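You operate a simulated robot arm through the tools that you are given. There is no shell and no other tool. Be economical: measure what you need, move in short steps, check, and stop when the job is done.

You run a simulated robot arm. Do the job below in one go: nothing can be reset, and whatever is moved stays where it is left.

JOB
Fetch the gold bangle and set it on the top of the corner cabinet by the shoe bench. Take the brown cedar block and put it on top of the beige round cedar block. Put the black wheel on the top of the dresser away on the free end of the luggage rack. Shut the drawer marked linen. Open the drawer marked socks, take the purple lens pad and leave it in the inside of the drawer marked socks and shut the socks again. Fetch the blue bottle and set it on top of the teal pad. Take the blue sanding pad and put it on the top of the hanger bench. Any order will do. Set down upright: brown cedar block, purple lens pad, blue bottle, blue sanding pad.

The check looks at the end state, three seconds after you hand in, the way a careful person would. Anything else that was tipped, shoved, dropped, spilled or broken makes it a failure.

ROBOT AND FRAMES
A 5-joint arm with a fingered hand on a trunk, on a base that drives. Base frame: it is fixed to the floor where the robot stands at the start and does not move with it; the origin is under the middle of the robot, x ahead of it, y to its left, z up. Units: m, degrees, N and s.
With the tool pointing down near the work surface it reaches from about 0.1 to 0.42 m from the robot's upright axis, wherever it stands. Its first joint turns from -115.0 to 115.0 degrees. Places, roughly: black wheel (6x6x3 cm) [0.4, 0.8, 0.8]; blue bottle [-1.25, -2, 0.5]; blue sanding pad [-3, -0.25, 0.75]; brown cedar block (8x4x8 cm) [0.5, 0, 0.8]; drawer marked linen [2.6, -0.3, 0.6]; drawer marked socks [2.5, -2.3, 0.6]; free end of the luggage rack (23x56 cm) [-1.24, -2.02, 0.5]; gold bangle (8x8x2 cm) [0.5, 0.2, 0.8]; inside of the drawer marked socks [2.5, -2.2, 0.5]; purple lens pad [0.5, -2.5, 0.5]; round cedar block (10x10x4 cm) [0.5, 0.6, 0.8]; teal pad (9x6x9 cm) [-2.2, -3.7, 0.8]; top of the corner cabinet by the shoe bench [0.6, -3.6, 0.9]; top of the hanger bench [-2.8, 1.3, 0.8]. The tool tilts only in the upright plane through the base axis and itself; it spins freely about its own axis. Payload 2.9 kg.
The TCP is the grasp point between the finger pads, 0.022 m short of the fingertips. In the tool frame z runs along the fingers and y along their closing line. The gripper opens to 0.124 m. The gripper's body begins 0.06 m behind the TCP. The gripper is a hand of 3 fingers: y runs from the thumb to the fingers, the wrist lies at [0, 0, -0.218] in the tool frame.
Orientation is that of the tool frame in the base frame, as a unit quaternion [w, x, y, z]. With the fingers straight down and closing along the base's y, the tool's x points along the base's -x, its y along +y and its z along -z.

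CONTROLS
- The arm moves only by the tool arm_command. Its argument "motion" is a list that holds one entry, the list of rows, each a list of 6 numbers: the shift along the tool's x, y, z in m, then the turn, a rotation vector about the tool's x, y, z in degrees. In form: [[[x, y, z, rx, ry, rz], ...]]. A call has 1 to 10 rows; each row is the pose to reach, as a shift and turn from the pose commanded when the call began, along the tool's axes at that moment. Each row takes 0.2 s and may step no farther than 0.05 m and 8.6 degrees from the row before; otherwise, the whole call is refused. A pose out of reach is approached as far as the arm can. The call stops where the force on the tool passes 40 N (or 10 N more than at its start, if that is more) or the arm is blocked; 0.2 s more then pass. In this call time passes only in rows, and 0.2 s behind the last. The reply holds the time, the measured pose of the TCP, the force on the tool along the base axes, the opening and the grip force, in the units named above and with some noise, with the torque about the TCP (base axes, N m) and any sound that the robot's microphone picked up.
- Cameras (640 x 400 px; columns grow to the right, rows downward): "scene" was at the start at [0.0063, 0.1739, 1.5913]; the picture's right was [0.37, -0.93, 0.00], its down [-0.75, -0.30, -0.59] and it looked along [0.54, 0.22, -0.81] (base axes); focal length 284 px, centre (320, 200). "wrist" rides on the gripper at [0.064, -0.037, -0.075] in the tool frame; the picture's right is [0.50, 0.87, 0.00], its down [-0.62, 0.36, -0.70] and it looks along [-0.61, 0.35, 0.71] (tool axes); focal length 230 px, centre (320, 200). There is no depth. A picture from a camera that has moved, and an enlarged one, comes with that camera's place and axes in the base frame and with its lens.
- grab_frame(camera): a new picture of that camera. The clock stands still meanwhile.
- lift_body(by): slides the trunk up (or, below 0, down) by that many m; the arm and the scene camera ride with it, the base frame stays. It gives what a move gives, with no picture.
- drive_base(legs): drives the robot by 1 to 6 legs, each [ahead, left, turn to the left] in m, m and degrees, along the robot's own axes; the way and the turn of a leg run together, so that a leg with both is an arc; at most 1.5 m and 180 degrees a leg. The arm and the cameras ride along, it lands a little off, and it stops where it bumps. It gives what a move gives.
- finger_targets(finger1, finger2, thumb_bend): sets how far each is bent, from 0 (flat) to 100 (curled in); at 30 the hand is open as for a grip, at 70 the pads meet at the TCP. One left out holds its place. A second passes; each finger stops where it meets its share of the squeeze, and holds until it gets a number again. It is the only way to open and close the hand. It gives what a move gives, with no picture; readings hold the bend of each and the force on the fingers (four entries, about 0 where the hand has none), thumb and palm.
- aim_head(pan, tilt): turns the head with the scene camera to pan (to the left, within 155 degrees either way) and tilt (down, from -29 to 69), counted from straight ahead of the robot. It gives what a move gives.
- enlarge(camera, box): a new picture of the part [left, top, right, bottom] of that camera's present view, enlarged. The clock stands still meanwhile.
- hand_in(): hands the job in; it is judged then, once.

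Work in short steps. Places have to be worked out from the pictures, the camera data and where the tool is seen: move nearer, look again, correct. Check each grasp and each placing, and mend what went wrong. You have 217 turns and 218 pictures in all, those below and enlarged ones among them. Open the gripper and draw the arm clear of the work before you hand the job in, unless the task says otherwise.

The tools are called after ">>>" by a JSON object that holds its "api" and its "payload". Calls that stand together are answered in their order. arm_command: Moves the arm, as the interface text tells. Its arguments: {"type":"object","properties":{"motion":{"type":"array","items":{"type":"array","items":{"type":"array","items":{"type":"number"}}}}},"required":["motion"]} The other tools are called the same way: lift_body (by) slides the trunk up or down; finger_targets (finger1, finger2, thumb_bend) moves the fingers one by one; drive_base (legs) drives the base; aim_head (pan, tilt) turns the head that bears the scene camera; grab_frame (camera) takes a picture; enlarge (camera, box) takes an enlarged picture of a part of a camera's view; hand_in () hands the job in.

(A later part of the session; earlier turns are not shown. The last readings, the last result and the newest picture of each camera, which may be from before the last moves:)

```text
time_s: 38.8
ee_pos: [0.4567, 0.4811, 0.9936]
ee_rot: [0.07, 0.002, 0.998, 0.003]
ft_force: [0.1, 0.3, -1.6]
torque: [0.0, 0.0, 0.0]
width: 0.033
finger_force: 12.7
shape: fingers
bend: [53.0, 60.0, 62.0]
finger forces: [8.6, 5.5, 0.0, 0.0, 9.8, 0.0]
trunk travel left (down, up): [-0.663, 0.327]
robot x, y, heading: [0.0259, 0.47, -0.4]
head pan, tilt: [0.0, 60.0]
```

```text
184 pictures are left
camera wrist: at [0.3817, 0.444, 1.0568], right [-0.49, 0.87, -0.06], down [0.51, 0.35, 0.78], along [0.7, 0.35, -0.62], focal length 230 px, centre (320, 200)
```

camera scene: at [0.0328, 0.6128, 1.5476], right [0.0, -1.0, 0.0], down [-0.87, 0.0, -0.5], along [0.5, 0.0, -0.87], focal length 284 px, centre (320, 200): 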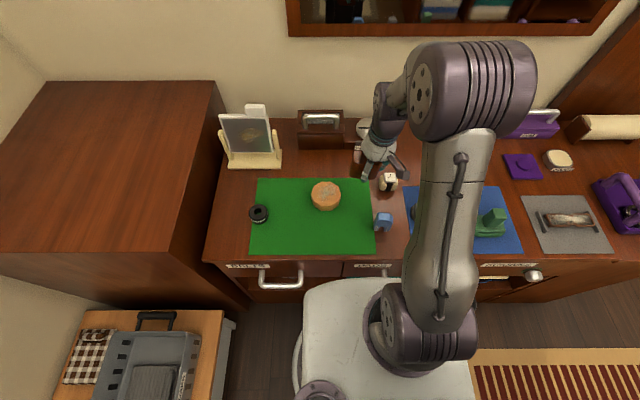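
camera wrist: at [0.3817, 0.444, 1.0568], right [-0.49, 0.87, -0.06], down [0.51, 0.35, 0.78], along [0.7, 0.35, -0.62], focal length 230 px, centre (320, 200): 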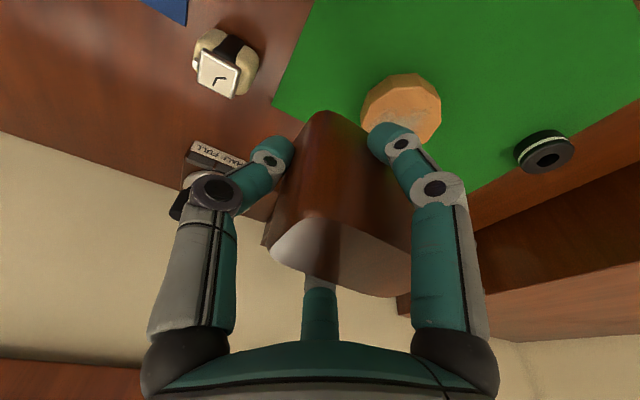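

Round block centre ≈(0.478, 0.592). Bench edge is at y≈0.88, so I drive a further 8 cm left and 1.5 cm ahead.

>>> {"api": "drive_base", "payload": {"legs": [[0, 0.085, 0.4], [0.014, 0, 0]]}}

>>> {"api": "grab_frame", "payload": {"camera": "scene"}}

>>> {"api": "grab_frame", "payload": {"camera": "wrist"}}

```text
time_s: 40.2
ee_pos: [0.4706, 0.5712, 0.9941]
ee_rot: [0.071, -0.004, 0.997, 0.004]
ft_force: [-0.3, 0.6, -1.0]
torque: [0.02, -0.01, -0.03]
width: 0.0325
finger_force: 12.2
shape: fingers
bend: [53.0, 60.0, 62.0]
finger forces: [8.6, 5.5, 0.0, 0.0, 9.8, 0.0]
trunk travel left (down, up): [-0.663, 0.327]
robot x, y, heading: [0.0367, 0.5517, 0.3]
head pan, tilt: [0.0, 60.0]
```

```text
183 pictures are left
camera scene: at [0.0454, 0.6982, 1.5477], right [0.0, -1.0, 0.0], down [-0.87, 0.0, -0.5], along [0.5, 0.0, -0.87], focal length 284 px, centre (320, 200)
```

scene: 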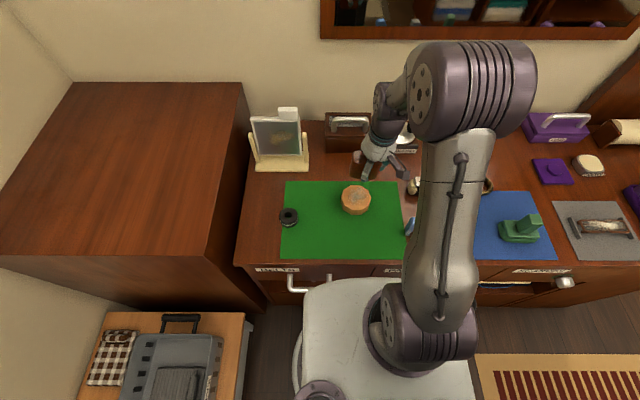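

```text
182 pictures are left
camera wrist: at [0.396, 0.5331, 1.0569], right [-0.5, 0.86, -0.06], down [0.51, 0.35, 0.78], along [0.7, 0.36, -0.62], focal length 230 px, centre (320, 200)
```

wrist: 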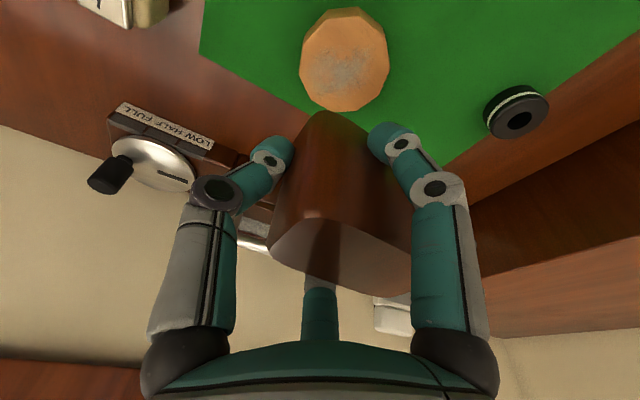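

Round block ≈(0.48, 0.588); the held block's centre is about (-1 cm, +0.6 cm) from the TCP. I shift the tool and lower 10 cm, then check alignment.

>>> {"api": "arm_command", "payload": {"motion": [[[-0.017, 0.011, 0.0024, 0, 0, 0]]]}}

>>> {"api": "lift_body", "payload": {"by": -0.1}}

>>> {"api": "grab_frame", "payload": {"camera": "wrist"}}

>>> {"api": "enlarge", "payload": {"camera": "scene", "box": [260, 110, 460, 235]}}

```text
time_s: 40.6
ee_pos: [0.4864, 0.584, 0.9929]
ee_rot: [0.07, -0.004, 0.998, 0.005]
ft_force: [-0.6, 0.4, -0.5]
torque: [0.0, -0.01, 0.0]
width: 0.0328
finger_force: 11.7
shape: fingers
bend: [53.0, 60.0, 62.0]
finger forces: [8.6, 5.5, 0.1, 0.1, 9.7, 0.0]
trunk travel left (down, up): [-0.663, 0.327]
robot x, y, heading: [0.0389, 0.5484, 0.3]
head pan, tilt: [0.0, 60.0]
```

```text
time_s: 42.0
ee_pos: [0.4854, 0.584, 0.8932]
ee_rot: [0.07, -0.004, 0.998, 0.005]
ft_force: [0.2, 0.6, -0.5]
torque: [-0.04, -0.01, 0.01]
width: 0.0329
finger_force: 11.9
shape: fingers
bend: [53.0, 60.0, 62.0]
finger forces: [8.6, 5.6, 0.0, 0.0, 9.8, 0.1]
trunk travel left (down, up): [-0.563, 0.427]
robot x, y, heading: [0.0408, 0.5494, 0.3]
head pan, tilt: [0.0, 60.0]
```

```text
181 pictures are left
camera wrist: at [0.412, 0.5447, 0.9562], right [-0.5, 0.86, -0.06], down [0.51, 0.35, 0.78], along [0.7, 0.36, -0.62], focal length 230 px, centre (320, 200)
```

wrist: 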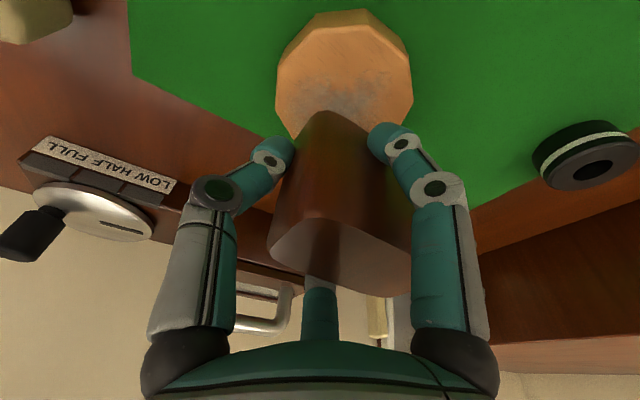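

```text
3.20 times, centred on (360, 172) of scene
camera zoom: at [0.0456, 0.6989, 1.4476], right [0.0, -1.0, 0.0], down [-0.87, 0.0, -0.5], along [0.5, 0.0, -0.87], focal length 909 px, centre (192, 288)
```

zoom: 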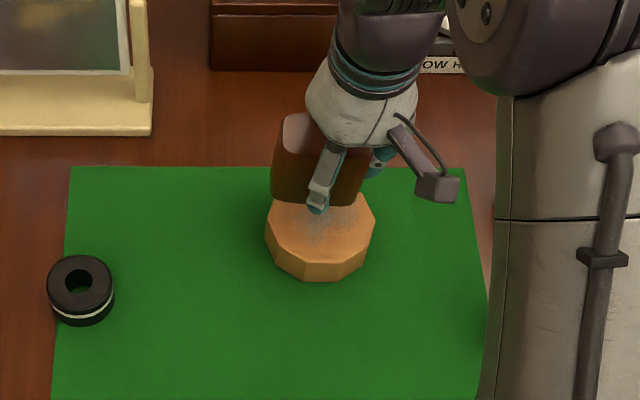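

Cross-checking both views, the held block's centre is ≈(0.493, 0.595), the round one ≈(0.482, 0.590). I shift 1 cm in and 4 mm right, then lower gently toward contact.

>>> {"api": "arm_command", "payload": {"motion": [[[0.009, -0.004, -0.0013, 0, 0, 0]]]}}

>>> {"api": "lift_body", "payload": {"by": -0.02}}

>>> {"api": "enlarge", "payload": {"camera": "scene", "box": [300, 120, 420, 195]}}

```text
time_s: 42.4
ee_pos: [0.4778, 0.5787, 0.8932]
ee_rot: [0.07, -0.003, 0.998, 0.004]
ft_force: [-0.7, -0.5, -0.6]
torque: [0.0, -0.05, -0.02]
width: 0.0328
finger_force: 12.2
shape: fingers
bend: [53.0, 60.0, 62.0]
finger forces: [8.6, 5.7, 0.1, 0.1, 9.7, 0.0]
trunk travel left (down, up): [-0.563, 0.427]
robot x, y, heading: [0.0418, 0.552, 0.1]
head pan, tilt: [0.0, 60.0]
```

```text
time_s: 43.0
ee_pos: [0.4773, 0.5797, 0.8732]
ee_rot: [0.07, -0.004, 0.997, 0.005]
ft_force: [-0.3, 0.2, -1.3]
torque: [-0.01, 0.02, -0.03]
width: 0.0328
finger_force: 11.8
shape: fingers
bend: [53.0, 60.0, 62.0]
finger forces: [8.6, 5.5, 0.0, 0.0, 9.8, 0.0]
trunk travel left (down, up): [-0.543, 0.447]
robot x, y, heading: [0.0381, 0.5495, 0.2]
head pan, tilt: [0.0, 60.0]
```

```text
5.33 times, centred on (360, 158) of scene
camera zoom: at [0.0456, 0.6989, 1.4275], right [0.0, -1.0, 0.0], down [-0.87, 0.0, -0.5], along [0.5, 0.0, -0.87], focal length 1516 px, centre (107, 427)
```

zoom: 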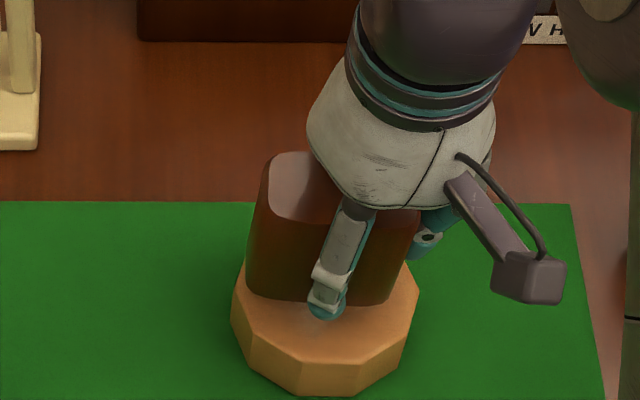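

Alignment over the round block looks centred. I lower in 3 mm rows until contact shows.

>>> {"api": "lift_body", "payload": {"by": -0.006}}

>>> {"api": "lift_body", "payload": {"by": -0.004}}

```text
time_s: 43.6
ee_pos: [0.4759, 0.5783, 0.8669]
ee_rot: [0.071, -0.003, 0.997, 0.004]
ft_force: [-0.9, 0.2, -1.0]
torque: [-0.02, -0.01, 0.02]
width: 0.0328
finger_force: 12.0
shape: fingers
bend: [53.0, 60.0, 62.0]
finger forces: [8.6, 5.6, 0.0, 0.0, 9.9, 0.0]
trunk travel left (down, up): [-0.537, 0.453]
robot x, y, heading: [0.0432, 0.5529, 0.2]
head pan, tilt: [0.0, 60.0]
```

```text
time_s: 44.1
ee_pos: [0.4775, 0.5781, 0.8618]
ee_rot: [0.069, -0.003, 0.998, 0.004]
ft_force: [-0.3, -0.3, -0.7]
torque: [-0.01, 0.01, 0.0]
width: 0.0329
finger_force: 11.9
shape: fingers
bend: [53.0, 60.0, 62.0]
finger forces: [8.6, 5.7, 0.0, 0.0, 9.7, 0.1]
trunk travel left (down, up): [-0.533, 0.457]
robot x, y, heading: [0.0458, 0.5533, 0.1]
head pan, tilt: [0.0, 60.0]
```

>>> {"api": "lift_body", "payload": {"by": -0.004}}

>>> {"api": "enlarge", "payload": {"camera": "scene", "box": [300, 110, 420, 185]}}

```text
time_s: 44.6
ee_pos: [0.4787, 0.5785, 0.8597]
ee_rot: [0.07, -0.004, 0.998, 0.005]
ft_force: [-0.1, -0.4, 1.6]
torque: [-0.05, 0.01, -0.01]
width: 0.0327
finger_force: 12.1
shape: fingers
bend: [53.0, 60.0, 62.0]
finger forces: [8.6, 5.6, 0.0, 0.0, 10.0, 0.1]
trunk travel left (down, up): [-0.529, 0.461]
robot x, y, heading: [0.0378, 0.5518, 0.2]
head pan, tilt: [0.0, 60.0]
```

```text
5.33 times, centred on (360, 148) of scene
camera zoom: at [0.0455, 0.6989, 1.4136], right [0.0, -1.0, 0.0], down [-0.87, 0.0, -0.5], along [0.5, 0.0, -0.87], focal length 1516 px, centre (107, 480)
```

zoom: 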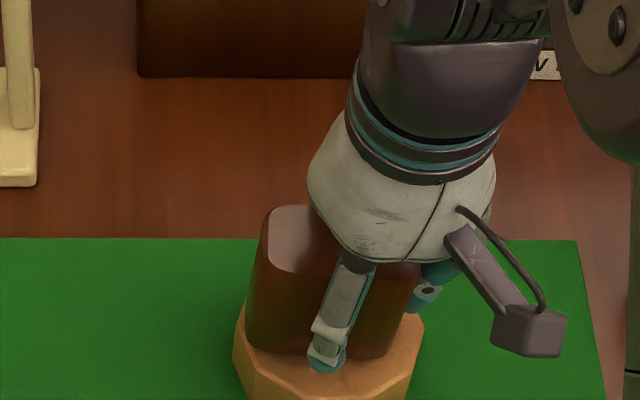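

Contact is beginning (force z turned to +1.6 N). One more 2 mm, then open.

>>> {"api": "lift_body", "payload": {"by": -0.002}}

>>> {"api": "finger_targets", "payload": {"finger1": 30, "finger2": 30, "thumb_bend": 30}}

>>> {"api": "grab_frame", "payload": {"camera": "wrist"}}

```text
time_s: 45.2
ee_pos: [0.4768, 0.5778, 0.8578]
ee_rot: [0.072, -0.004, 0.997, 0.004]
ft_force: [2.2, -0.2, 8.6]
torque: [0.0, 0.03, 0.03]
width: 0.0322
finger_force: 13.7
shape: fingers
bend: [53.0, 60.0, 63.0]
finger forces: [8.8, 7.0, 0.0, 0.0, 10.4, 0.0]
trunk travel left (down, up): [-0.527, 0.463]
robot x, y, heading: [0.0423, 0.5533, 0.6]
head pan, tilt: [0.0, 60.0]
```

```text
time_s: 46.2
ee_pos: [0.4773, 0.5784, 0.8563]
ee_rot: [0.071, -0.004, 0.997, 0.005]
ft_force: [-0.1, 0.0, 0.5]
torque: [0.01, 0.01, 0.04]
width: 0.1037
finger_force: 0.1
shape: fingers
bend: [30.0, 30.0, 30.0]
finger forces: [0.0, 0.0, 0.1, 0.1, 0.0, 0.0]
trunk travel left (down, up): [-0.527, 0.463]
robot x, y, heading: [0.0396, 0.5499, 0.5]
head pan, tilt: [0.0, 60.0]
```

```text
177 pictures are left
camera wrist: at [0.4029, 0.5407, 0.9202], right [-0.5, 0.86, -0.06], down [0.51, 0.35, 0.78], along [0.7, 0.36, -0.62], focal length 230 px, centre (320, 200)
```

wrist: 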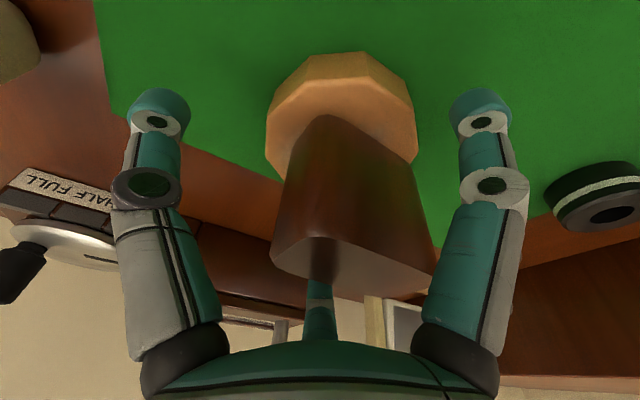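

The brown block stands on the round block. I raise the hand clear and look at the stack and the wheel.

>>> {"api": "lift_body", "payload": {"by": 0.14}}

>>> {"api": "grab_frame", "payload": {"camera": "scene"}}

>>> {"api": "grab_frame", "payload": {"camera": "wrist"}}

```text
time_s: 47.8
ee_pos: [0.4763, 0.5786, 0.9973]
ee_rot: [0.07, -0.004, 0.998, 0.005]
ft_force: [-0.8, -0.9, -0.7]
torque: [0.01, 0.05, -0.02]
width: 0.1037
finger_force: 0.3
shape: fingers
bend: [30.0, 30.0, 30.0]
finger forces: [0.0, 0.0, 0.1, 0.0, 0.1, 0.0]
trunk travel left (down, up): [-0.667, 0.323]
robot x, y, heading: [0.0395, 0.5533, 0.5]
head pan, tilt: [0.0, 60.0]
```

```text
176 pictures are left
camera scene: at [0.0457, 0.699, 1.5515], right [0.0, -1.0, 0.0], down [-0.87, 0.0, -0.5], along [0.5, 0.0, -0.87], focal length 284 px, centre (320, 200)
```

scene: 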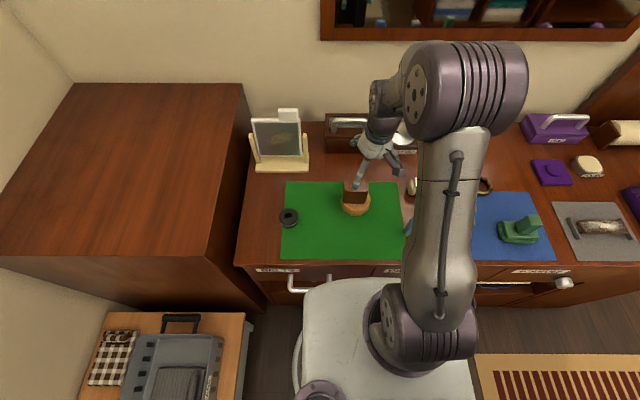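

```text
175 pictures are left
camera wrist: at [0.4029, 0.5407, 1.0601], right [-0.5, 0.86, -0.06], down [0.51, 0.35, 0.78], along [0.7, 0.36, -0.62], focal length 230 px, centre (320, 200)
```

wrist: 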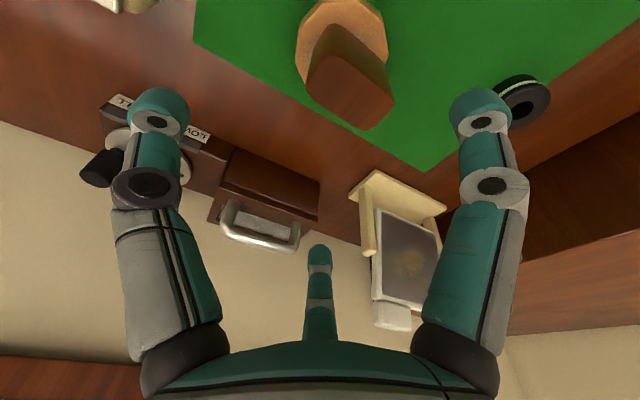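

The stack is good. The wheel is at ≈(0.418, 0.795); bench edge is at y≈0.95, so I drive 10 cm left and swing the tool over the wheel, turning it with the azimuth (~21°).

>>> {"api": "drive_base", "payload": {"legs": [[-0.01, 0, 0], [0, 0.1, 0]]}}

>>> {"api": "arm_command", "payload": {"motion": [[[0.015, 0.029, -0.002, -1, 0, -7], [0.029, 0.058, -0.004, -2, 0, -14], [0.043, 0.087, -0.006, -2.9, 0, -20.5], [0.05, 0.115, -0.007, -2.9, 0, -20.5]]]}}

>>> {"api": "grab_frame", "payload": {"camera": "wrist"}}

>>> {"api": "grab_frame", "payload": {"camera": "scene"}}

```text
time_s: 49.3
ee_pos: [0.4663, 0.6831, 0.9963]
ee_rot: [0.07, -0.003, 0.998, 0.005]
ft_force: [-0.2, 0.5, -0.5]
torque: [0.0, 0.02, -0.01]
width: 0.1036
finger_force: 0.1
shape: fingers
bend: [30.0, 30.0, 30.0]
finger forces: [0.0, 0.0, 0.0, 0.0, 0.0, 0.1]
trunk travel left (down, up): [-0.667, 0.323]
robot x, y, heading: [0.0294, 0.6584, 0.3]
head pan, tilt: [0.0, 60.0]
```

```text
time_s: 50.3
ee_pos: [0.415, 0.796, 0.9945]
ee_rot: [0.07, -0.183, 0.981, 0.015]
ft_force: [-0.3, 0.5, 0.0]
torque: [-0.01, 0.04, 0.02]
width: 0.1036
finger_force: 0.0
shape: fingers
bend: [30.0, 30.0, 30.0]
finger forces: [0.1, 0.0, 0.0, 0.0, 0.1, 0.1]
trunk travel left (down, up): [-0.667, 0.323]
robot x, y, heading: [0.0298, 0.6564, 0.5]
head pan, tilt: [0.0, 60.0]
```

```text
174 pictures are left
camera wrist: at [0.3588, 0.733, 1.0583], right [-0.77, 0.63, -0.07], down [0.35, 0.51, 0.78], along [0.53, 0.58, -0.62], focal length 230 px, centre (320, 200)
```

wrist: 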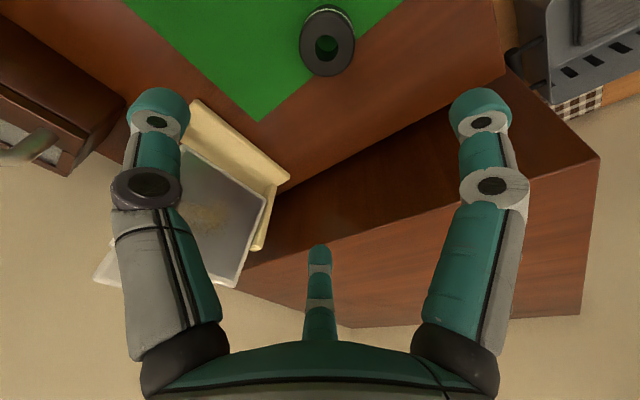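

```text
173 pictures are left
camera scene: at [0.0354, 0.8027, 1.5515], right [0.0, -1.0, 0.0], down [-0.87, 0.0, -0.5], along [0.5, 0.0, -0.87], focal length 284 px, centre (320, 200)
```

scene: 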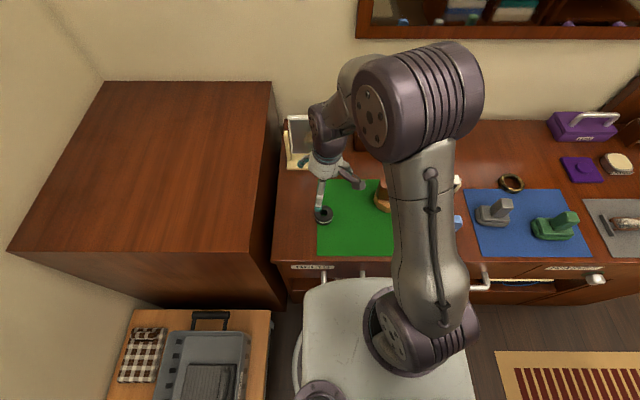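

Wheel is right below (≈(0.417, 0.790)). I level the tilt, nudge 6 mm, and lower to ~0.85.

>>> {"api": "arm_command", "payload": {"motion": [[[0, -0.006, 0, 0, 8, 0]]]}}

>>> {"api": "lift_body", "payload": {"by": -0.15}}

>>> {"api": "grab_frame", "payload": {"camera": "wrist"}}

```text
time_s: 50.7
ee_pos: [0.418, 0.7886, 0.9953]
ee_rot: [0.0, -0.183, 0.983, 0.0]
ft_force: [0.3, 0.5, 0.8]
torque: [-0.01, 0.05, 0.0]
width: 0.1037
finger_force: 0.1
shape: fingers
bend: [30.0, 30.0, 30.0]
finger forces: [0.0, 0.1, 0.0, 0.1, 0.0, 0.0]
trunk travel left (down, up): [-0.667, 0.323]
robot x, y, heading: [0.0336, 0.6542, 0.2]
head pan, tilt: [0.0, 60.0]
```

```text
time_s: 52.5
ee_pos: [0.4164, 0.7885, 0.8467]
ee_rot: [0.002, -0.183, 0.983, 0.0]
ft_force: [0.0, -0.3, -0.8]
torque: [-0.04, 0.01, 0.01]
width: 0.1037
finger_force: 0.1
shape: fingers
bend: [30.0, 30.0, 30.0]
finger forces: [0.1, 0.1, 0.1, 0.0, 0.0, 0.1]
trunk travel left (down, up): [-0.517, 0.473]
robot x, y, heading: [0.0298, 0.6556, 0.3]
head pan, tilt: [0.0, 60.0]
```

```text
172 pictures are left
camera wrist: at [0.3695, 0.7304, 0.9195], right [-0.78, 0.63, 0.0], down [0.44, 0.55, 0.7], along [0.44, 0.55, -0.71], focal length 230 px, centre (320, 200)
```

wrist: 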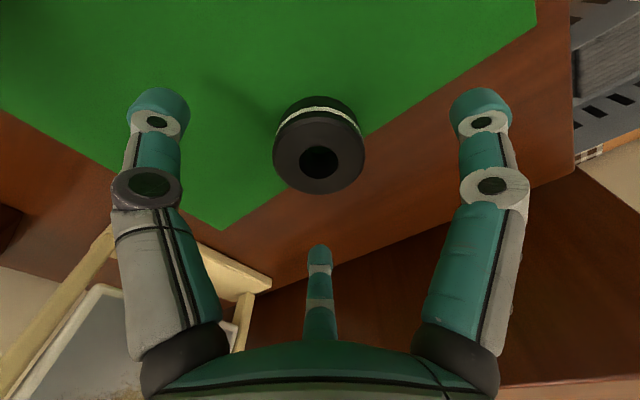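

Wheel ≈(0.4226, 0.7947). I correct ~8 mm and lower in small steps with an eye on the force.

>>> {"api": "arm_command", "payload": {"motion": [[[-0.0075, 0.0035, 0, 0, 0, 0]]]}}

>>> {"api": "lift_body", "payload": {"by": -0.036}}

>>> {"api": "lift_body", "payload": {"by": -0.008}}

```text
time_s: 52.9
ee_pos: [0.4239, 0.7946, 0.8457]
ee_rot: [0.003, -0.183, 0.983, 0.0]
ft_force: [0.2, -0.3, 0.0]
torque: [0.01, 0.02, 0.0]
width: 0.1033
finger_force: 0.1
shape: fingers
bend: [30.0, 30.0, 30.0]
finger forces: [0.1, 0.0, 0.0, 0.0, 0.1, 0.0]
trunk travel left (down, up): [-0.517, 0.473]
robot x, y, heading: [0.029, 0.658, 0.2]
head pan, tilt: [0.0, 60.0]
```

```text
time_s: 53.7
ee_pos: [0.423, 0.7948, 0.8096]
ee_rot: [0.002, -0.183, 0.983, 0.0]
ft_force: [0.2, 0.1, -0.3]
torque: [-0.01, 0.01, 0.05]
width: 0.1037
finger_force: 0.2
shape: fingers
bend: [30.0, 30.0, 30.0]
finger forces: [0.0, 0.0, 0.0, 0.0, 0.0, 0.0]
trunk travel left (down, up): [-0.481, 0.509]
robot x, y, heading: [0.0275, 0.6544, 0.2]
head pan, tilt: [0.0, 60.0]
```

```text
time_s: 54.2
ee_pos: [0.4224, 0.7957, 0.8027]
ee_rot: [0.002, -0.183, 0.983, 0.001]
ft_force: [2.4, 0.7, 9.3]
torque: [-0.15, 0.29, -0.02]
width: 0.1049
finger_force: 4.4
shape: fingers
bend: [29.0, 30.0, 30.0]
finger forces: [5.5, 0.1, 0.1, 0.0, 3.6, 0.0]
trunk travel left (down, up): [-0.473, 0.517]
robot x, y, heading: [0.0298, 0.6542, 0.2]
head pan, tilt: [0.0, 60.0]
```

The fingertips touch the table at TCP z≈0.803 (table ≈0.775). I raise 6 mm and close on the wheel.

>>> {"api": "lift_body", "payload": {"by": 0.006}}

>>> {"api": "finger_targets", "payload": {"finger1": 70, "finger2": 70, "thumb_bend": 70}}

>>> {"api": "grab_frame", "payload": {"camera": "wrist"}}

```text
time_s: 54.8
ee_pos: [0.4229, 0.7949, 0.8087]
ee_rot: [0.001, -0.183, 0.983, 0.001]
ft_force: [0.2, -0.3, 0.4]
torque: [0.02, -0.01, -0.02]
width: 0.1043
finger_force: 0.2
shape: fingers
bend: [30.0, 30.0, 30.0]
finger forces: [0.0, 0.1, 0.0, 0.0, 0.0, 0.0]
trunk travel left (down, up): [-0.479, 0.511]
robot x, y, heading: [0.0318, 0.6512, 0.3]
head pan, tilt: [0.0, 60.0]
```

```text
time_s: 55.8
ee_pos: [0.4214, 0.7941, 0.8093]
ee_rot: [0.005, -0.183, 0.983, 0.001]
ft_force: [0.0, -2.5, 29.7]
torque: [-0.28, 0.64, 0.03]
width: 0.0427
finger_force: 27.7
shape: fingers
bend: [44.0, 59.0, 62.0]
finger forces: [24.5, 6.7, 0.0, 0.0, 23.4, 0.0]
trunk travel left (down, up): [-0.479, 0.511]
robot x, y, heading: [0.0269, 0.6557, 0.3]
head pan, tilt: [0.0, 60.0]
```

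```text
171 pictures are left
camera wrist: at [0.374, 0.7363, 0.8829], right [-0.78, 0.63, 0.0], down [0.44, 0.55, 0.71], along [0.45, 0.55, -0.71], focal length 230 px, centre (320, 200)
```

wrist: 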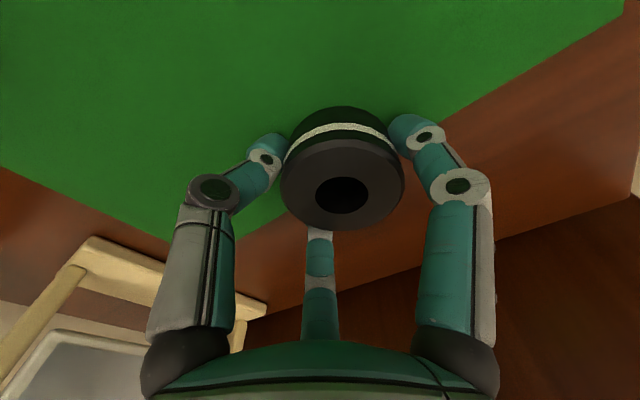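

The curling tips press on the table (30 N). I raise 6 mm and squeeze again.

>>> {"api": "lift_body", "payload": {"by": 0.006}}

>>> {"api": "finger_targets", "payload": {"finger1": 70, "finger2": 70, "thumb_bend": 70}}

>>> {"api": "grab_frame", "payload": {"camera": "wrist"}}

```text
time_s: 56.4
ee_pos: [0.4222, 0.7948, 0.814]
ee_rot: [0.001, -0.183, 0.983, 0.001]
ft_force: [-0.1, -0.9, -0.5]
torque: [-0.02, -0.02, 0.0]
width: 0.0429
finger_force: 12.5
shape: fingers
bend: [44.0, 59.0, 61.0]
finger forces: [7.8, 6.9, 0.0, 0.1, 11.6, 0.1]
trunk travel left (down, up): [-0.485, 0.505]
robot x, y, heading: [0.0331, 0.6576, 0.2]
head pan, tilt: [0.0, 60.0]
```

```text
time_s: 57.4
ee_pos: [0.4235, 0.7948, 0.8141]
ee_rot: [0.001, -0.183, 0.983, -0.001]
ft_force: [-0.2, -0.4, -1.3]
torque: [-0.03, -0.04, 0.0]
width: 0.0432
finger_force: 10.9
shape: fingers
bend: [44.0, 60.0, 64.0]
finger forces: [8.2, 5.9, 0.0, 0.0, 8.0, 0.0]
trunk travel left (down, up): [-0.485, 0.505]
robot x, y, heading: [0.0312, 0.6562, 0.2]
head pan, tilt: [0.0, 60.0]
```

```text
170 pictures are left
camera wrist: at [0.3756, 0.7374, 0.8874], right [-0.78, 0.63, 0.0], down [0.45, 0.55, 0.7], along [0.44, 0.55, -0.71], focal length 230 px, centre (320, 200)
```

wrist: 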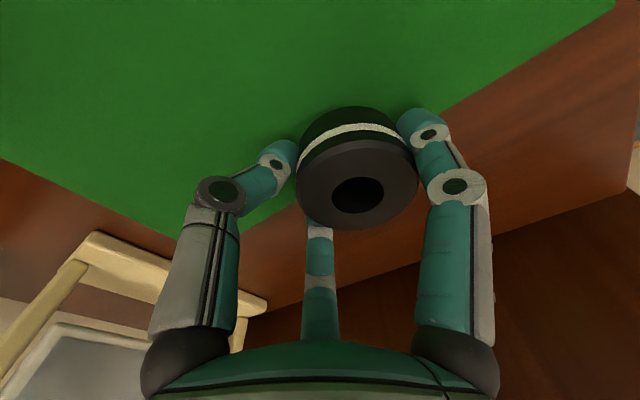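

Clean three-finger hold (8, 6, 8 N), no table load. I lift and check.

>>> {"api": "lift_body", "payload": {"by": 0.18}}

>>> {"api": "grab_frame", "payload": {"camera": "wrist"}}

```text
time_s: 59.4
ee_pos: [0.423, 0.7949, 0.9948]
ee_rot: [0.002, -0.183, 0.983, 0.0]
ft_force: [0.3, 0.1, -0.8]
torque: [0.0, -0.01, -0.03]
width: 0.0432
finger_force: 10.8
shape: fingers
bend: [44.0, 60.0, 64.0]
finger forces: [8.0, 5.9, 0.1, 0.0, 7.7, 0.0]
trunk travel left (down, up): [-0.665, 0.325]
robot x, y, heading: [0.0306, 0.653, 0.3]
head pan, tilt: [0.0, 60.0]
```

```text
169 pictures are left
camera wrist: at [0.3757, 0.7375, 1.0674], right [-0.78, 0.63, 0.0], down [0.45, 0.55, 0.7], along [0.44, 0.55, -0.71], focal length 230 px, centre (320, 200)
```

wrist: 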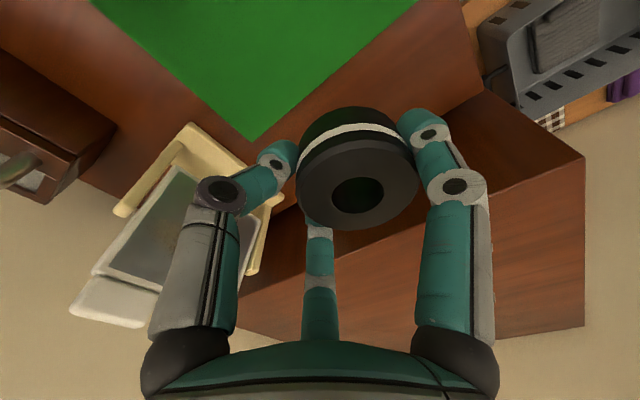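

The wheel is in hand. I back off and drive to the aisle, turning right to head down the room, then look at the luggage rack.

>>> {"api": "drive_base", "payload": {"legs": [[-0.25, 0, 0], [0, -0.8, 0], [0, 0, -90], [1.0, 0, 0]]}}

>>> {"api": "aim_head", "payload": {"pan": -45, "tilt": 35}}

>>> {"api": "grab_frame", "payload": {"camera": "scene"}}

>>> {"api": "aim_head", "payload": {"pan": 35, "tilt": 30}}

>>> {"api": "grab_frame", "payload": {"camera": "scene"}}

```text
time_s: 73.6
ee_pos: [-0.1048, -1.5162, 0.9946]
ee_rot: [0.002, 0.574, 0.819, -0.001]
ft_force: [-0.2, 0.2, -0.5]
torque: [-0.01, 0.01, -0.01]
width: 0.0427
finger_force: 10.7
shape: fingers
bend: [44.0, 60.0, 64.0]
finger forces: [8.0, 5.9, 0.0, 0.0, 7.7, 0.1]
trunk travel left (down, up): [-0.665, 0.325]
robot x, y, heading: [-0.2353, -1.1227, -90.9]
head pan, tilt: [0.0, 60.0]
```

```text
time_s: 74.7
ee_pos: [-0.1028, -1.5163, 0.9933]
ee_rot: [0.002, 0.574, 0.819, -0.001]
ft_force: [-0.2, 0.5, -0.7]
torque: [0.02, 0.01, 0.0]
width: 0.043
finger_force: 10.9
shape: fingers
bend: [44.0, 60.0, 64.0]
finger forces: [7.9, 5.9, 0.1, 0.0, 7.6, 0.1]
trunk travel left (down, up): [-0.665, 0.325]
robot x, y, heading: [-0.24, -1.1215, -90.8]
head pan, tilt: [-45.0, 35.0]
```

```text
168 pictures are left
camera scene: at [-0.1552, -1.1224, 1.5838], right [-0.7, 0.72, 0.0], down [0.41, 0.4, -0.82], along [-0.59, -0.57, -0.57], focal length 284 px, centre (320, 200)
```

scene: 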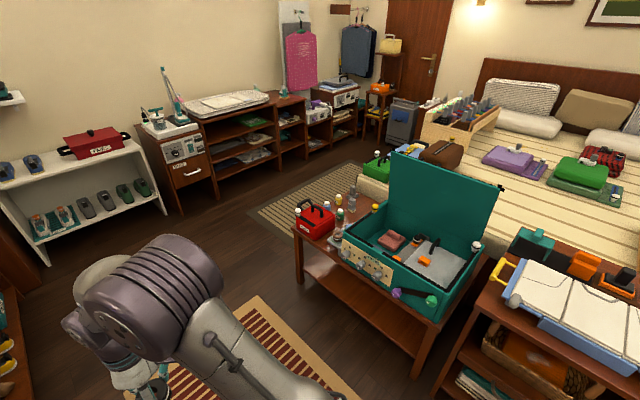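

```text
time_s: 76.2
ee_pos: [-0.1032, -1.5153, 0.993]
ee_rot: [0.001, 0.574, 0.819, -0.001]
ft_force: [0.3, 0.0, 0.0]
torque: [0.0, 0.05, 0.0]
width: 0.043
finger_force: 11.2
shape: fingers
bend: [44.0, 60.0, 64.0]
finger forces: [7.9, 6.0, 0.0, 0.1, 7.6, 0.0]
trunk travel left (down, up): [-0.665, 0.325]
robot x, y, heading: [-0.2377, -1.1172, -90.8]
head pan, tilt: [35.0, 30.0]
```

```text
167 pictures are left
camera scene: at [-0.0414, -1.1359, 1.5916], right [-0.83, -0.56, 0.0], down [-0.28, 0.41, -0.87], along [0.49, -0.72, -0.5], focal length 284 px, centre (320, 200)
```

scene: 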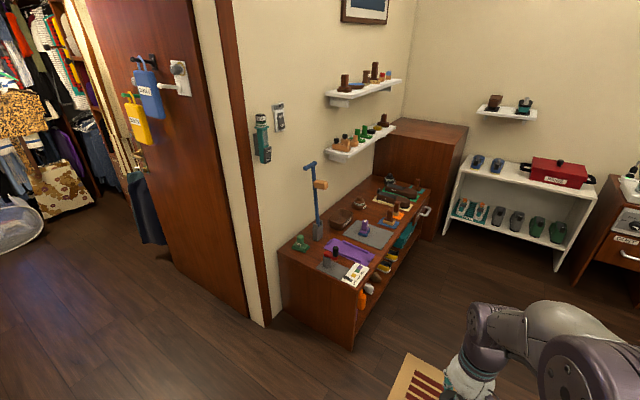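

I see the luggage rack: teal case on one end, bottles and a red box at the free end. I turn the head back and zoom on it.

>>> {"api": "aim_head", "payload": {"pan": -45, "tilt": 35}}

>>> {"api": "enlarge", "payload": {"camera": "scene", "box": [280, 170, 440, 270]}}

>>> {"api": "enlarge", "payload": {"camera": "scene", "box": [240, 180, 560, 380]}}

```text
time_s: 77.8
ee_pos: [-0.1037, -1.5154, 0.993]
ee_rot: [0.001, 0.573, 0.819, -0.002]
ft_force: [0.3, 0.2, -0.9]
torque: [-0.04, -0.01, -0.02]
width: 0.043
finger_force: 10.7
shape: fingers
bend: [44.0, 60.0, 64.0]
finger forces: [7.8, 5.9, 0.1, 0.1, 7.7, 0.1]
trunk travel left (down, up): [-0.665, 0.325]
robot x, y, heading: [-0.2332, -1.1205, -90.8]
head pan, tilt: [-45.0, 35.0]
```

```text
4.00 times, centred on (360, 220) of scene
camera zoom: at [-0.1552, -1.1224, 1.5839], right [-0.7, 0.72, 0.0], down [0.41, 0.4, -0.82], along [-0.59, -0.57, -0.57], focal length 1137 px, centre (160, 120)
```

zoom: 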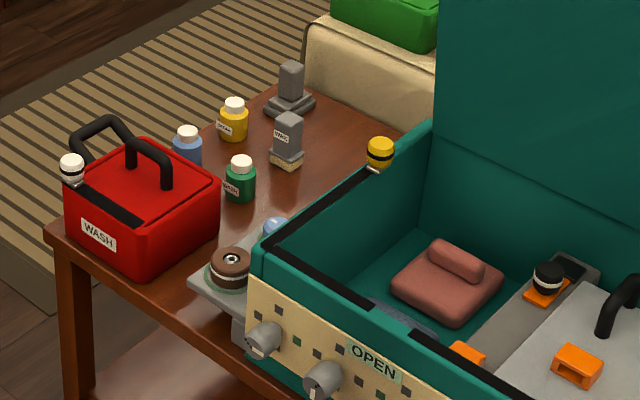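

```text
2.00 times, centred on (400, 280) of scene
camera zoom: at [-0.1552, -1.1224, 1.5839], right [-0.7, 0.72, 0.0], down [0.41, 0.4, -0.82], along [-0.59, -0.57, -0.57], focal length 568 px, centre (160, 40)
```

zoom: 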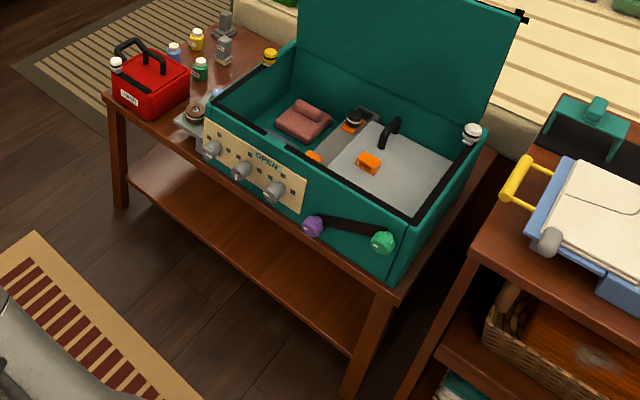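

Rack's free end spans about x −1.52…−0.96, y −2.13…−1.90, top z≈0.5, holding bottles and a red bag. I'll approach from its −y end: drive down, turn to face +y, and look closely.

>>> {"api": "drive_base", "payload": {"legs": [[1.45, 0, 0.8], [0, -0.3, 0], [0, 0, 180], [0, 0.6, 0]]}}

>>> {"api": "aim_head", "payload": {"pan": 10, "tilt": 55}}

>>> {"api": "grab_frame", "payload": {"camera": "scene"}}

```text
time_s: 97.1
ee_pos: [-1.3156, -2.2614, 0.9945]
ee_rot: [-0.001, 0.856, -0.517, -0.002]
ft_force: [-0.5, 0.0, -0.7]
torque: [0.01, -0.01, -0.01]
width: 0.0424
finger_force: 10.2
shape: fingers
bend: [45.0, 61.0, 64.0]
finger forces: [7.7, 5.8, 0.1, 0.0, 7.3, 0.0]
trunk travel left (down, up): [-0.665, 0.325]
robot x, y, heading: [-1.1316, -2.6362, 97.0]
head pan, tilt: [-45.0, 35.0]
```

```text
time_s: 98.3
ee_pos: [-1.316, -2.2614, 0.9934]
ee_rot: [-0.001, 0.855, -0.518, -0.001]
ft_force: [1.0, -1.1, -0.4]
torque: [-0.01, -0.01, -0.04]
width: 0.0425
finger_force: 10.4
shape: fingers
bend: [45.0, 61.0, 64.0]
finger forces: [7.7, 5.7, 0.0, 0.1, 7.4, 0.0]
trunk travel left (down, up): [-0.665, 0.325]
robot x, y, heading: [-1.1339, -2.6349, 97.1]
head pan, tilt: [10.0, 55.0]
```

```text
164 pictures are left
camera scene: at [-1.2908, -2.6402, 1.5556], right [0.96, 0.29, 0.0], down [0.24, -0.78, -0.57], along [-0.17, 0.55, -0.82], focal length 284 px, centre (320, 200)
```

scene: 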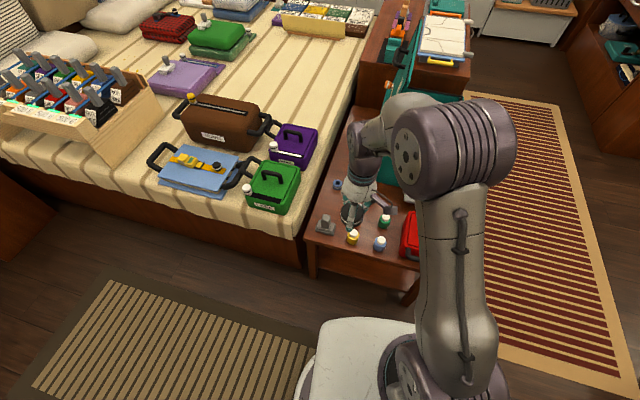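

I square the heading and come closer, then zoom on the free end.

>>> {"api": "drive_base", "payload": {"legs": [[0, 0, -7], [0.2, 0.12, 0]]}}

>>> {"api": "aim_head", "payload": {"pan": 0, "tilt": 60}}

>>> {"api": "enlarge", "payload": {"camera": "scene", "box": [200, 100, 520, 300]}}

>>> {"api": "grab_frame", "payload": {"camera": "wrist"}}

```text
time_s: 100.7
ee_pos: [-1.3862, -2.031, 0.9945]
ee_rot: [0.0, 0.822, -0.569, -0.003]
ft_force: [-1.4, 0.2, -0.2]
torque: [0.01, -0.02, -0.01]
width: 0.0422
finger_force: 10.8
shape: fingers
bend: [45.0, 61.0, 64.0]
finger forces: [7.7, 5.8, 0.0, 0.1, 7.4, 0.1]
trunk travel left (down, up): [-0.665, 0.325]
robot x, y, heading: [-1.2506, -2.4271, 89.6]
head pan, tilt: [10.0, 55.0]
```

```text
time_s: 101.4
ee_pos: [-1.3854, -2.0314, 0.9934]
ee_rot: [-0.001, 0.822, -0.57, -0.002]
ft_force: [-0.6, 0.9, 0.2]
torque: [0.0, 0.02, -0.03]
width: 0.0423
finger_force: 10.0
shape: fingers
bend: [45.0, 61.0, 64.0]
finger forces: [7.7, 5.8, 0.1, 0.0, 7.4, 0.0]
trunk travel left (down, up): [-0.665, 0.325]
robot x, y, heading: [-1.2482, -2.429, 90.0]
head pan, tilt: [0.0, 60.0]
```

```text
2.00 times, centred on (360, 200) of scene
camera zoom: at [-1.3953, -2.4161, 1.5496], right [1.0, 0.0, 0.0], down [0.0, -0.87, -0.5], along [0.0, 0.5, -0.87], focal length 568 px, centre (240, 200)
```

zoom: 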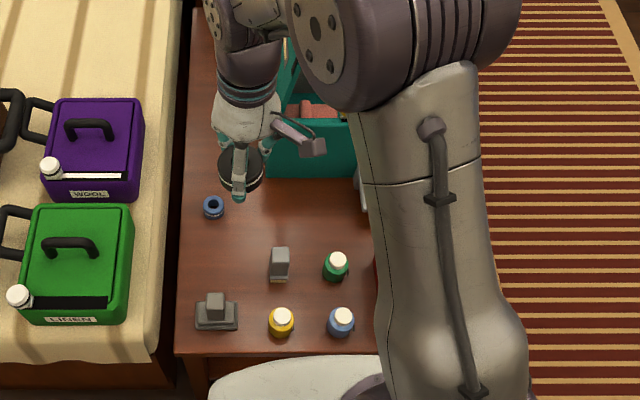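

```text
162 pictures are left
camera wrist: at [-1.329, -2.0792, 1.0675], right [-0.63, -0.77, 0.0], down [-0.55, 0.45, 0.7], along [-0.54, 0.45, -0.71], focal length 230 px, centre (320, 200)
```

wrist: 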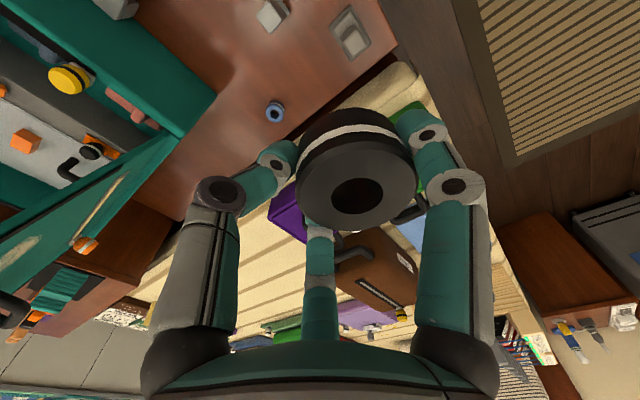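

I can map the free end now. Free spot for the wheel: ≈(-1.41, -1.975), left of the grey wax piece. I shift the base 15 cm left and a bit ahead so it is straight ahead.

>>> {"api": "drive_base", "payload": {"legs": [[0, 0.15, 0], [0.025, 0, 0]]}}

>>> {"api": "aim_head", "payload": {"pan": -10, "tilt": 60}}

>>> {"api": "enlarge", "payload": {"camera": "scene", "box": [200, 100, 520, 300]}}

```text
time_s: 103.2
ee_pos: [-1.5379, -2.0059, 0.9933]
ee_rot: [-0.001, 0.822, -0.569, -0.001]
ft_force: [-0.3, 0.7, 0.0]
torque: [-0.01, 0.02, 0.0]
width: 0.0424
finger_force: 10.2
shape: fingers
bend: [45.0, 61.0, 64.0]
finger forces: [7.7, 5.7, 0.1, 0.0, 7.3, 0.0]
trunk travel left (down, up): [-0.665, 0.325]
robot x, y, heading: [-1.4003, -2.3997, 89.9]
head pan, tilt: [0.0, 60.0]
```

```text
time_s: 103.9
ee_pos: [-1.539, -2.0068, 0.9947]
ee_rot: [-0.001, 0.822, -0.57, -0.001]
ft_force: [0.4, 0.0, -1.5]
torque: [-0.02, 0.0, -0.01]
width: 0.0423
finger_force: 10.4
shape: fingers
bend: [45.0, 61.0, 64.0]
finger forces: [7.8, 5.8, 0.1, 0.0, 7.3, 0.1]
trunk travel left (down, up): [-0.665, 0.325]
robot x, y, heading: [-1.4021, -2.401, 89.6]
head pan, tilt: [-10.0, 60.0]
```

```text
2.00 times, centred on (360, 200) of scene
camera zoom: at [-1.536, -2.3919, 1.5496], right [0.98, -0.18, 0.0], down [-0.15, -0.85, -0.5], along [0.09, 0.49, -0.87], focal length 568 px, centre (240, 200)
```

zoom: 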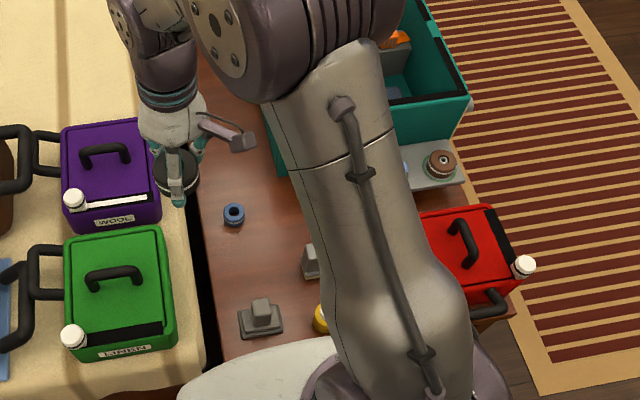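

Now I bring the tool over the spot, straight ahead with a vertical tool.

>>> {"api": "arm_command", "payload": {"motion": [[[0.005, -0.033, 0, 0, 0, 5.1], [0.01, -0.065, 0, 0, 0, 10.2], [0.015, -0.098, 0, 0, 0, 15.3], [0.02, -0.13, 0, 0, 0, 20.4]]]}}

>>> {"api": "lift_body", "payload": {"by": -0.28}}

>>> {"api": "grab_frame", "payload": {"camera": "wrist"}}

>>> {"api": "grab_frame", "payload": {"camera": "scene"}}

```text
time_s: 104.9
ee_pos: [-1.4091, -1.9781, 0.9945]
ee_rot: [-0.002, 0.708, -0.706, -0.002]
ft_force: [0.0, -0.4, 0.5]
torque: [0.02, -0.02, -0.01]
width: 0.0422
finger_force: 10.4
shape: fingers
bend: [45.0, 61.0, 64.0]
finger forces: [7.7, 5.7, 0.0, 0.0, 7.3, 0.1]
trunk travel left (down, up): [-0.665, 0.325]
robot x, y, heading: [-1.4009, -2.3995, 89.5]
head pan, tilt: [-10.0, 60.0]
```

```text
time_s: 107.8
ee_pos: [-1.4097, -1.9782, 0.7147]
ee_rot: [-0.001, 0.708, -0.706, -0.002]
ft_force: [0.5, 0.5, -0.7]
torque: [-0.02, -0.05, 0.0]
width: 0.0423
finger_force: 10.6
shape: fingers
bend: [45.0, 61.0, 64.0]
finger forces: [7.8, 5.7, 0.1, 0.0, 7.3, 0.1]
trunk travel left (down, up): [-0.385, 0.605]
robot x, y, heading: [-1.4045, -2.3996, 89.9]
head pan, tilt: [-10.0, 60.0]
```

```text
160 pictures are left
camera wrist: at [-1.373, -2.0437, 0.7876], right [-0.86, -0.5, 0.0], down [-0.36, 0.61, 0.7], along [-0.35, 0.61, -0.71], focal length 230 px, centre (320, 200)
```

wrist: 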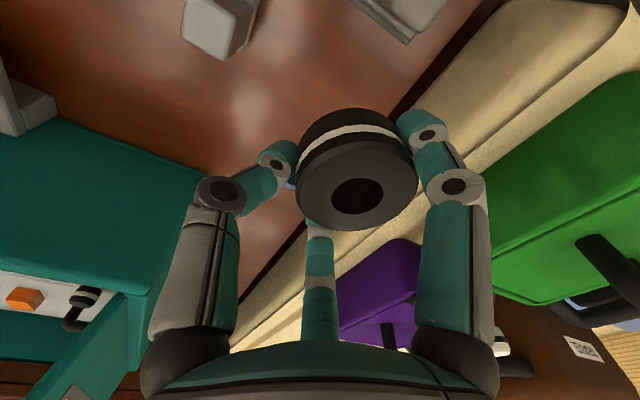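

```text
159 pictures are left
camera scene: at [-1.5359, -2.3917, 1.2696], right [0.98, -0.18, 0.0], down [-0.15, -0.85, -0.5], along [0.09, 0.49, -0.87], focal length 284 px, centre (320, 200)
```

scene: 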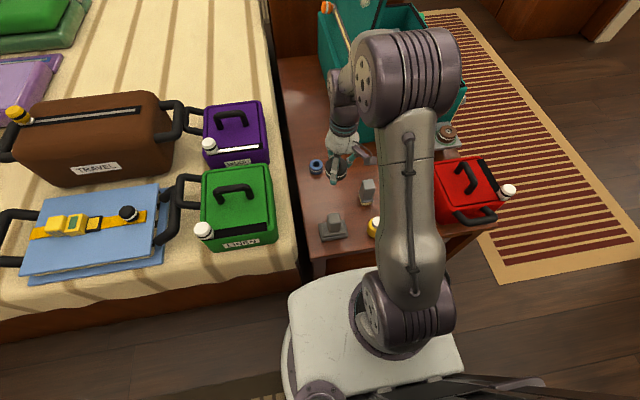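

The wheel would sit close to the grey base at the near-left. I try reaching 2 cm farther out (vertical tool) before descending.

>>> {"api": "arm_command", "payload": {"motion": [[[-0.02, 0.003, 0, 0, 0, 0]]]}}

>>> {"api": "lift_body", "payload": {"by": -0.1}}

>>> {"api": "grab_frame", "payload": {"camera": "wrist"}}

>>> {"api": "enlarge", "payload": {"camera": "scene", "box": [260, 80, 420, 180]}}

```text
time_s: 108.2
ee_pos: [-1.4127, -1.9589, 0.715]
ee_rot: [-0.002, 0.708, -0.706, -0.001]
ft_force: [-0.3, -0.6, -0.3]
torque: [-0.04, -0.02, 0.02]
width: 0.0424
finger_force: 10.5
shape: fingers
bend: [45.0, 61.0, 64.0]
finger forces: [7.8, 5.7, 0.0, 0.0, 7.3, 0.1]
trunk travel left (down, up): [-0.385, 0.605]
robot x, y, heading: [-1.403, -2.3975, 89.9]
head pan, tilt: [-10.0, 60.0]
```

```text
time_s: 109.5
ee_pos: [-1.4117, -1.9596, 0.6148]
ee_rot: [-0.001, 0.708, -0.706, -0.001]
ft_force: [-0.2, 0.3, 0.1]
torque: [0.03, -0.01, 0.03]
width: 0.0422
finger_force: 10.5
shape: fingers
bend: [45.0, 61.0, 64.0]
finger forces: [7.8, 5.7, 0.0, 0.0, 7.2, 0.0]
trunk travel left (down, up): [-0.285, 0.705]
robot x, y, heading: [-1.3994, -2.401, 89.7]
head pan, tilt: [-10.0, 60.0]
```

```text
158 pictures are left
camera wrist: at [-1.3757, -2.0239, 0.6878], right [-0.86, -0.5, 0.0], down [-0.36, 0.61, 0.7], along [-0.35, 0.61, -0.71], focal length 230 px, centre (320, 200)
```

wrist: 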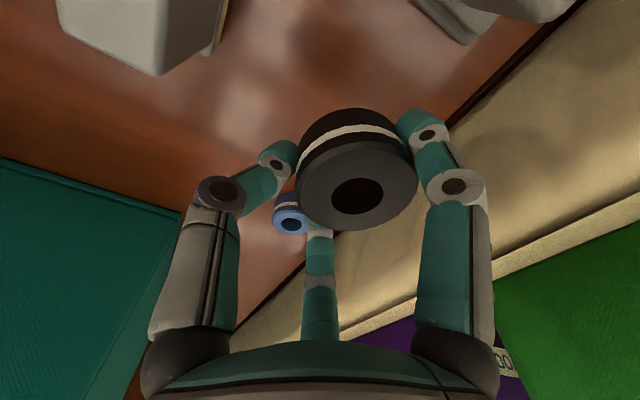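

```text
4.00 times, centred on (340, 130) of scene
camera zoom: at [-1.5359, -2.3917, 1.1696], right [0.98, -0.18, 0.0], down [-0.15, -0.85, -0.5], along [0.09, 0.49, -0.87], focal length 1137 px, centre (240, 480)
```

zoom: 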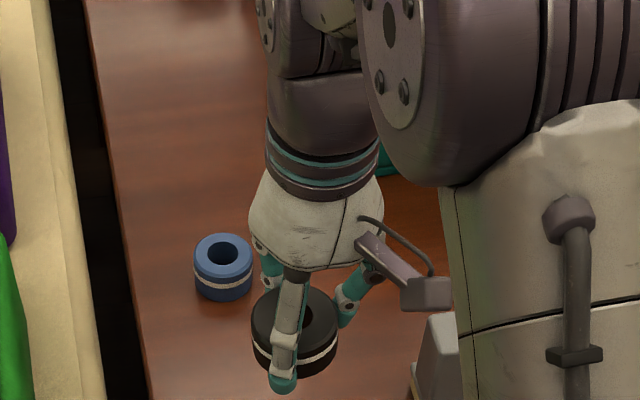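

Clear all round. I lower toward the rack top in smaller steps.

>>> {"api": "lift_body", "payload": {"by": -0.055}}

>>> {"api": "enlarge", "payload": {"camera": "scene", "box": [260, 60, 420, 160]}}

```text
time_s: 110.5
ee_pos: [-1.413, -1.9598, 0.5591]
ee_rot: [0.0, 0.708, -0.706, -0.001]
ft_force: [-0.2, 0.5, -0.2]
torque: [0.01, 0.02, 0.0]
width: 0.0423
finger_force: 11.0
shape: fingers
bend: [45.0, 61.0, 64.0]
finger forces: [7.8, 5.8, 0.0, 0.1, 7.2, 0.1]
trunk travel left (down, up): [-0.23, 0.76]
robot x, y, heading: [-1.4014, -2.4005, 90.1]
head pan, tilt: [-10.0, 60.0]
```

```text
4.00 times, centred on (340, 110) of scene
camera zoom: at [-1.5358, -2.3917, 1.1146], right [0.98, -0.18, 0.0], down [-0.15, -0.85, -0.5], along [0.09, 0.49, -0.87], focal length 1137 px, centre (240, 560)
```

zoom: 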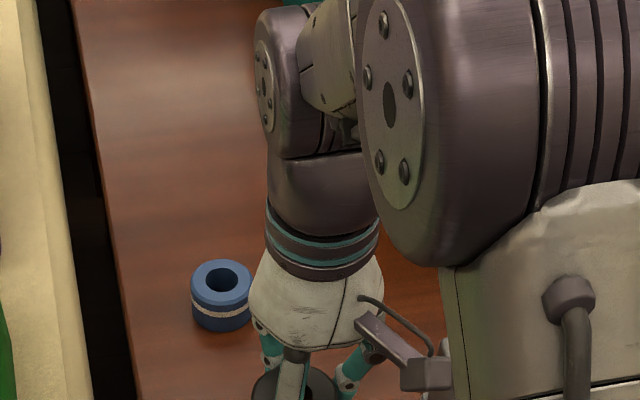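

>>> {"api": "lift_body", "payload": {"by": -0.012}}

>>> {"api": "grab_frame", "payload": {"camera": "wrist"}}

```text
time_s: 111.1
ee_pos: [-1.4114, -1.9594, 0.5474]
ee_rot: [-0.001, 0.708, -0.706, -0.001]
ft_force: [-0.8, -0.4, -1.8]
torque: [0.01, 0.01, -0.02]
width: 0.0422
finger_force: 10.4
shape: fingers
bend: [45.0, 61.0, 64.0]
finger forces: [7.9, 5.8, 0.0, 0.0, 7.2, 0.1]
trunk travel left (down, up): [-0.218, 0.772]
robot x, y, heading: [-1.3981, -2.3976, 89.7]
head pan, tilt: [-10.0, 60.0]
```

```text
155 pictures are left
camera wrist: at [-1.3757, -2.0239, 0.6207], right [-0.86, -0.5, 0.0], down [-0.36, 0.61, 0.7], along [-0.35, 0.61, -0.71], focal length 230 px, centre (320, 200)
```

wrist: 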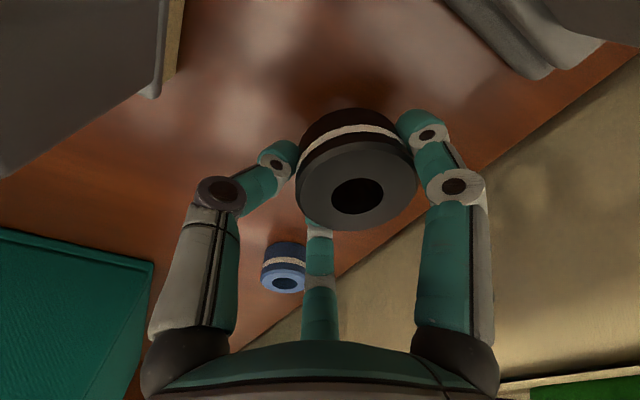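

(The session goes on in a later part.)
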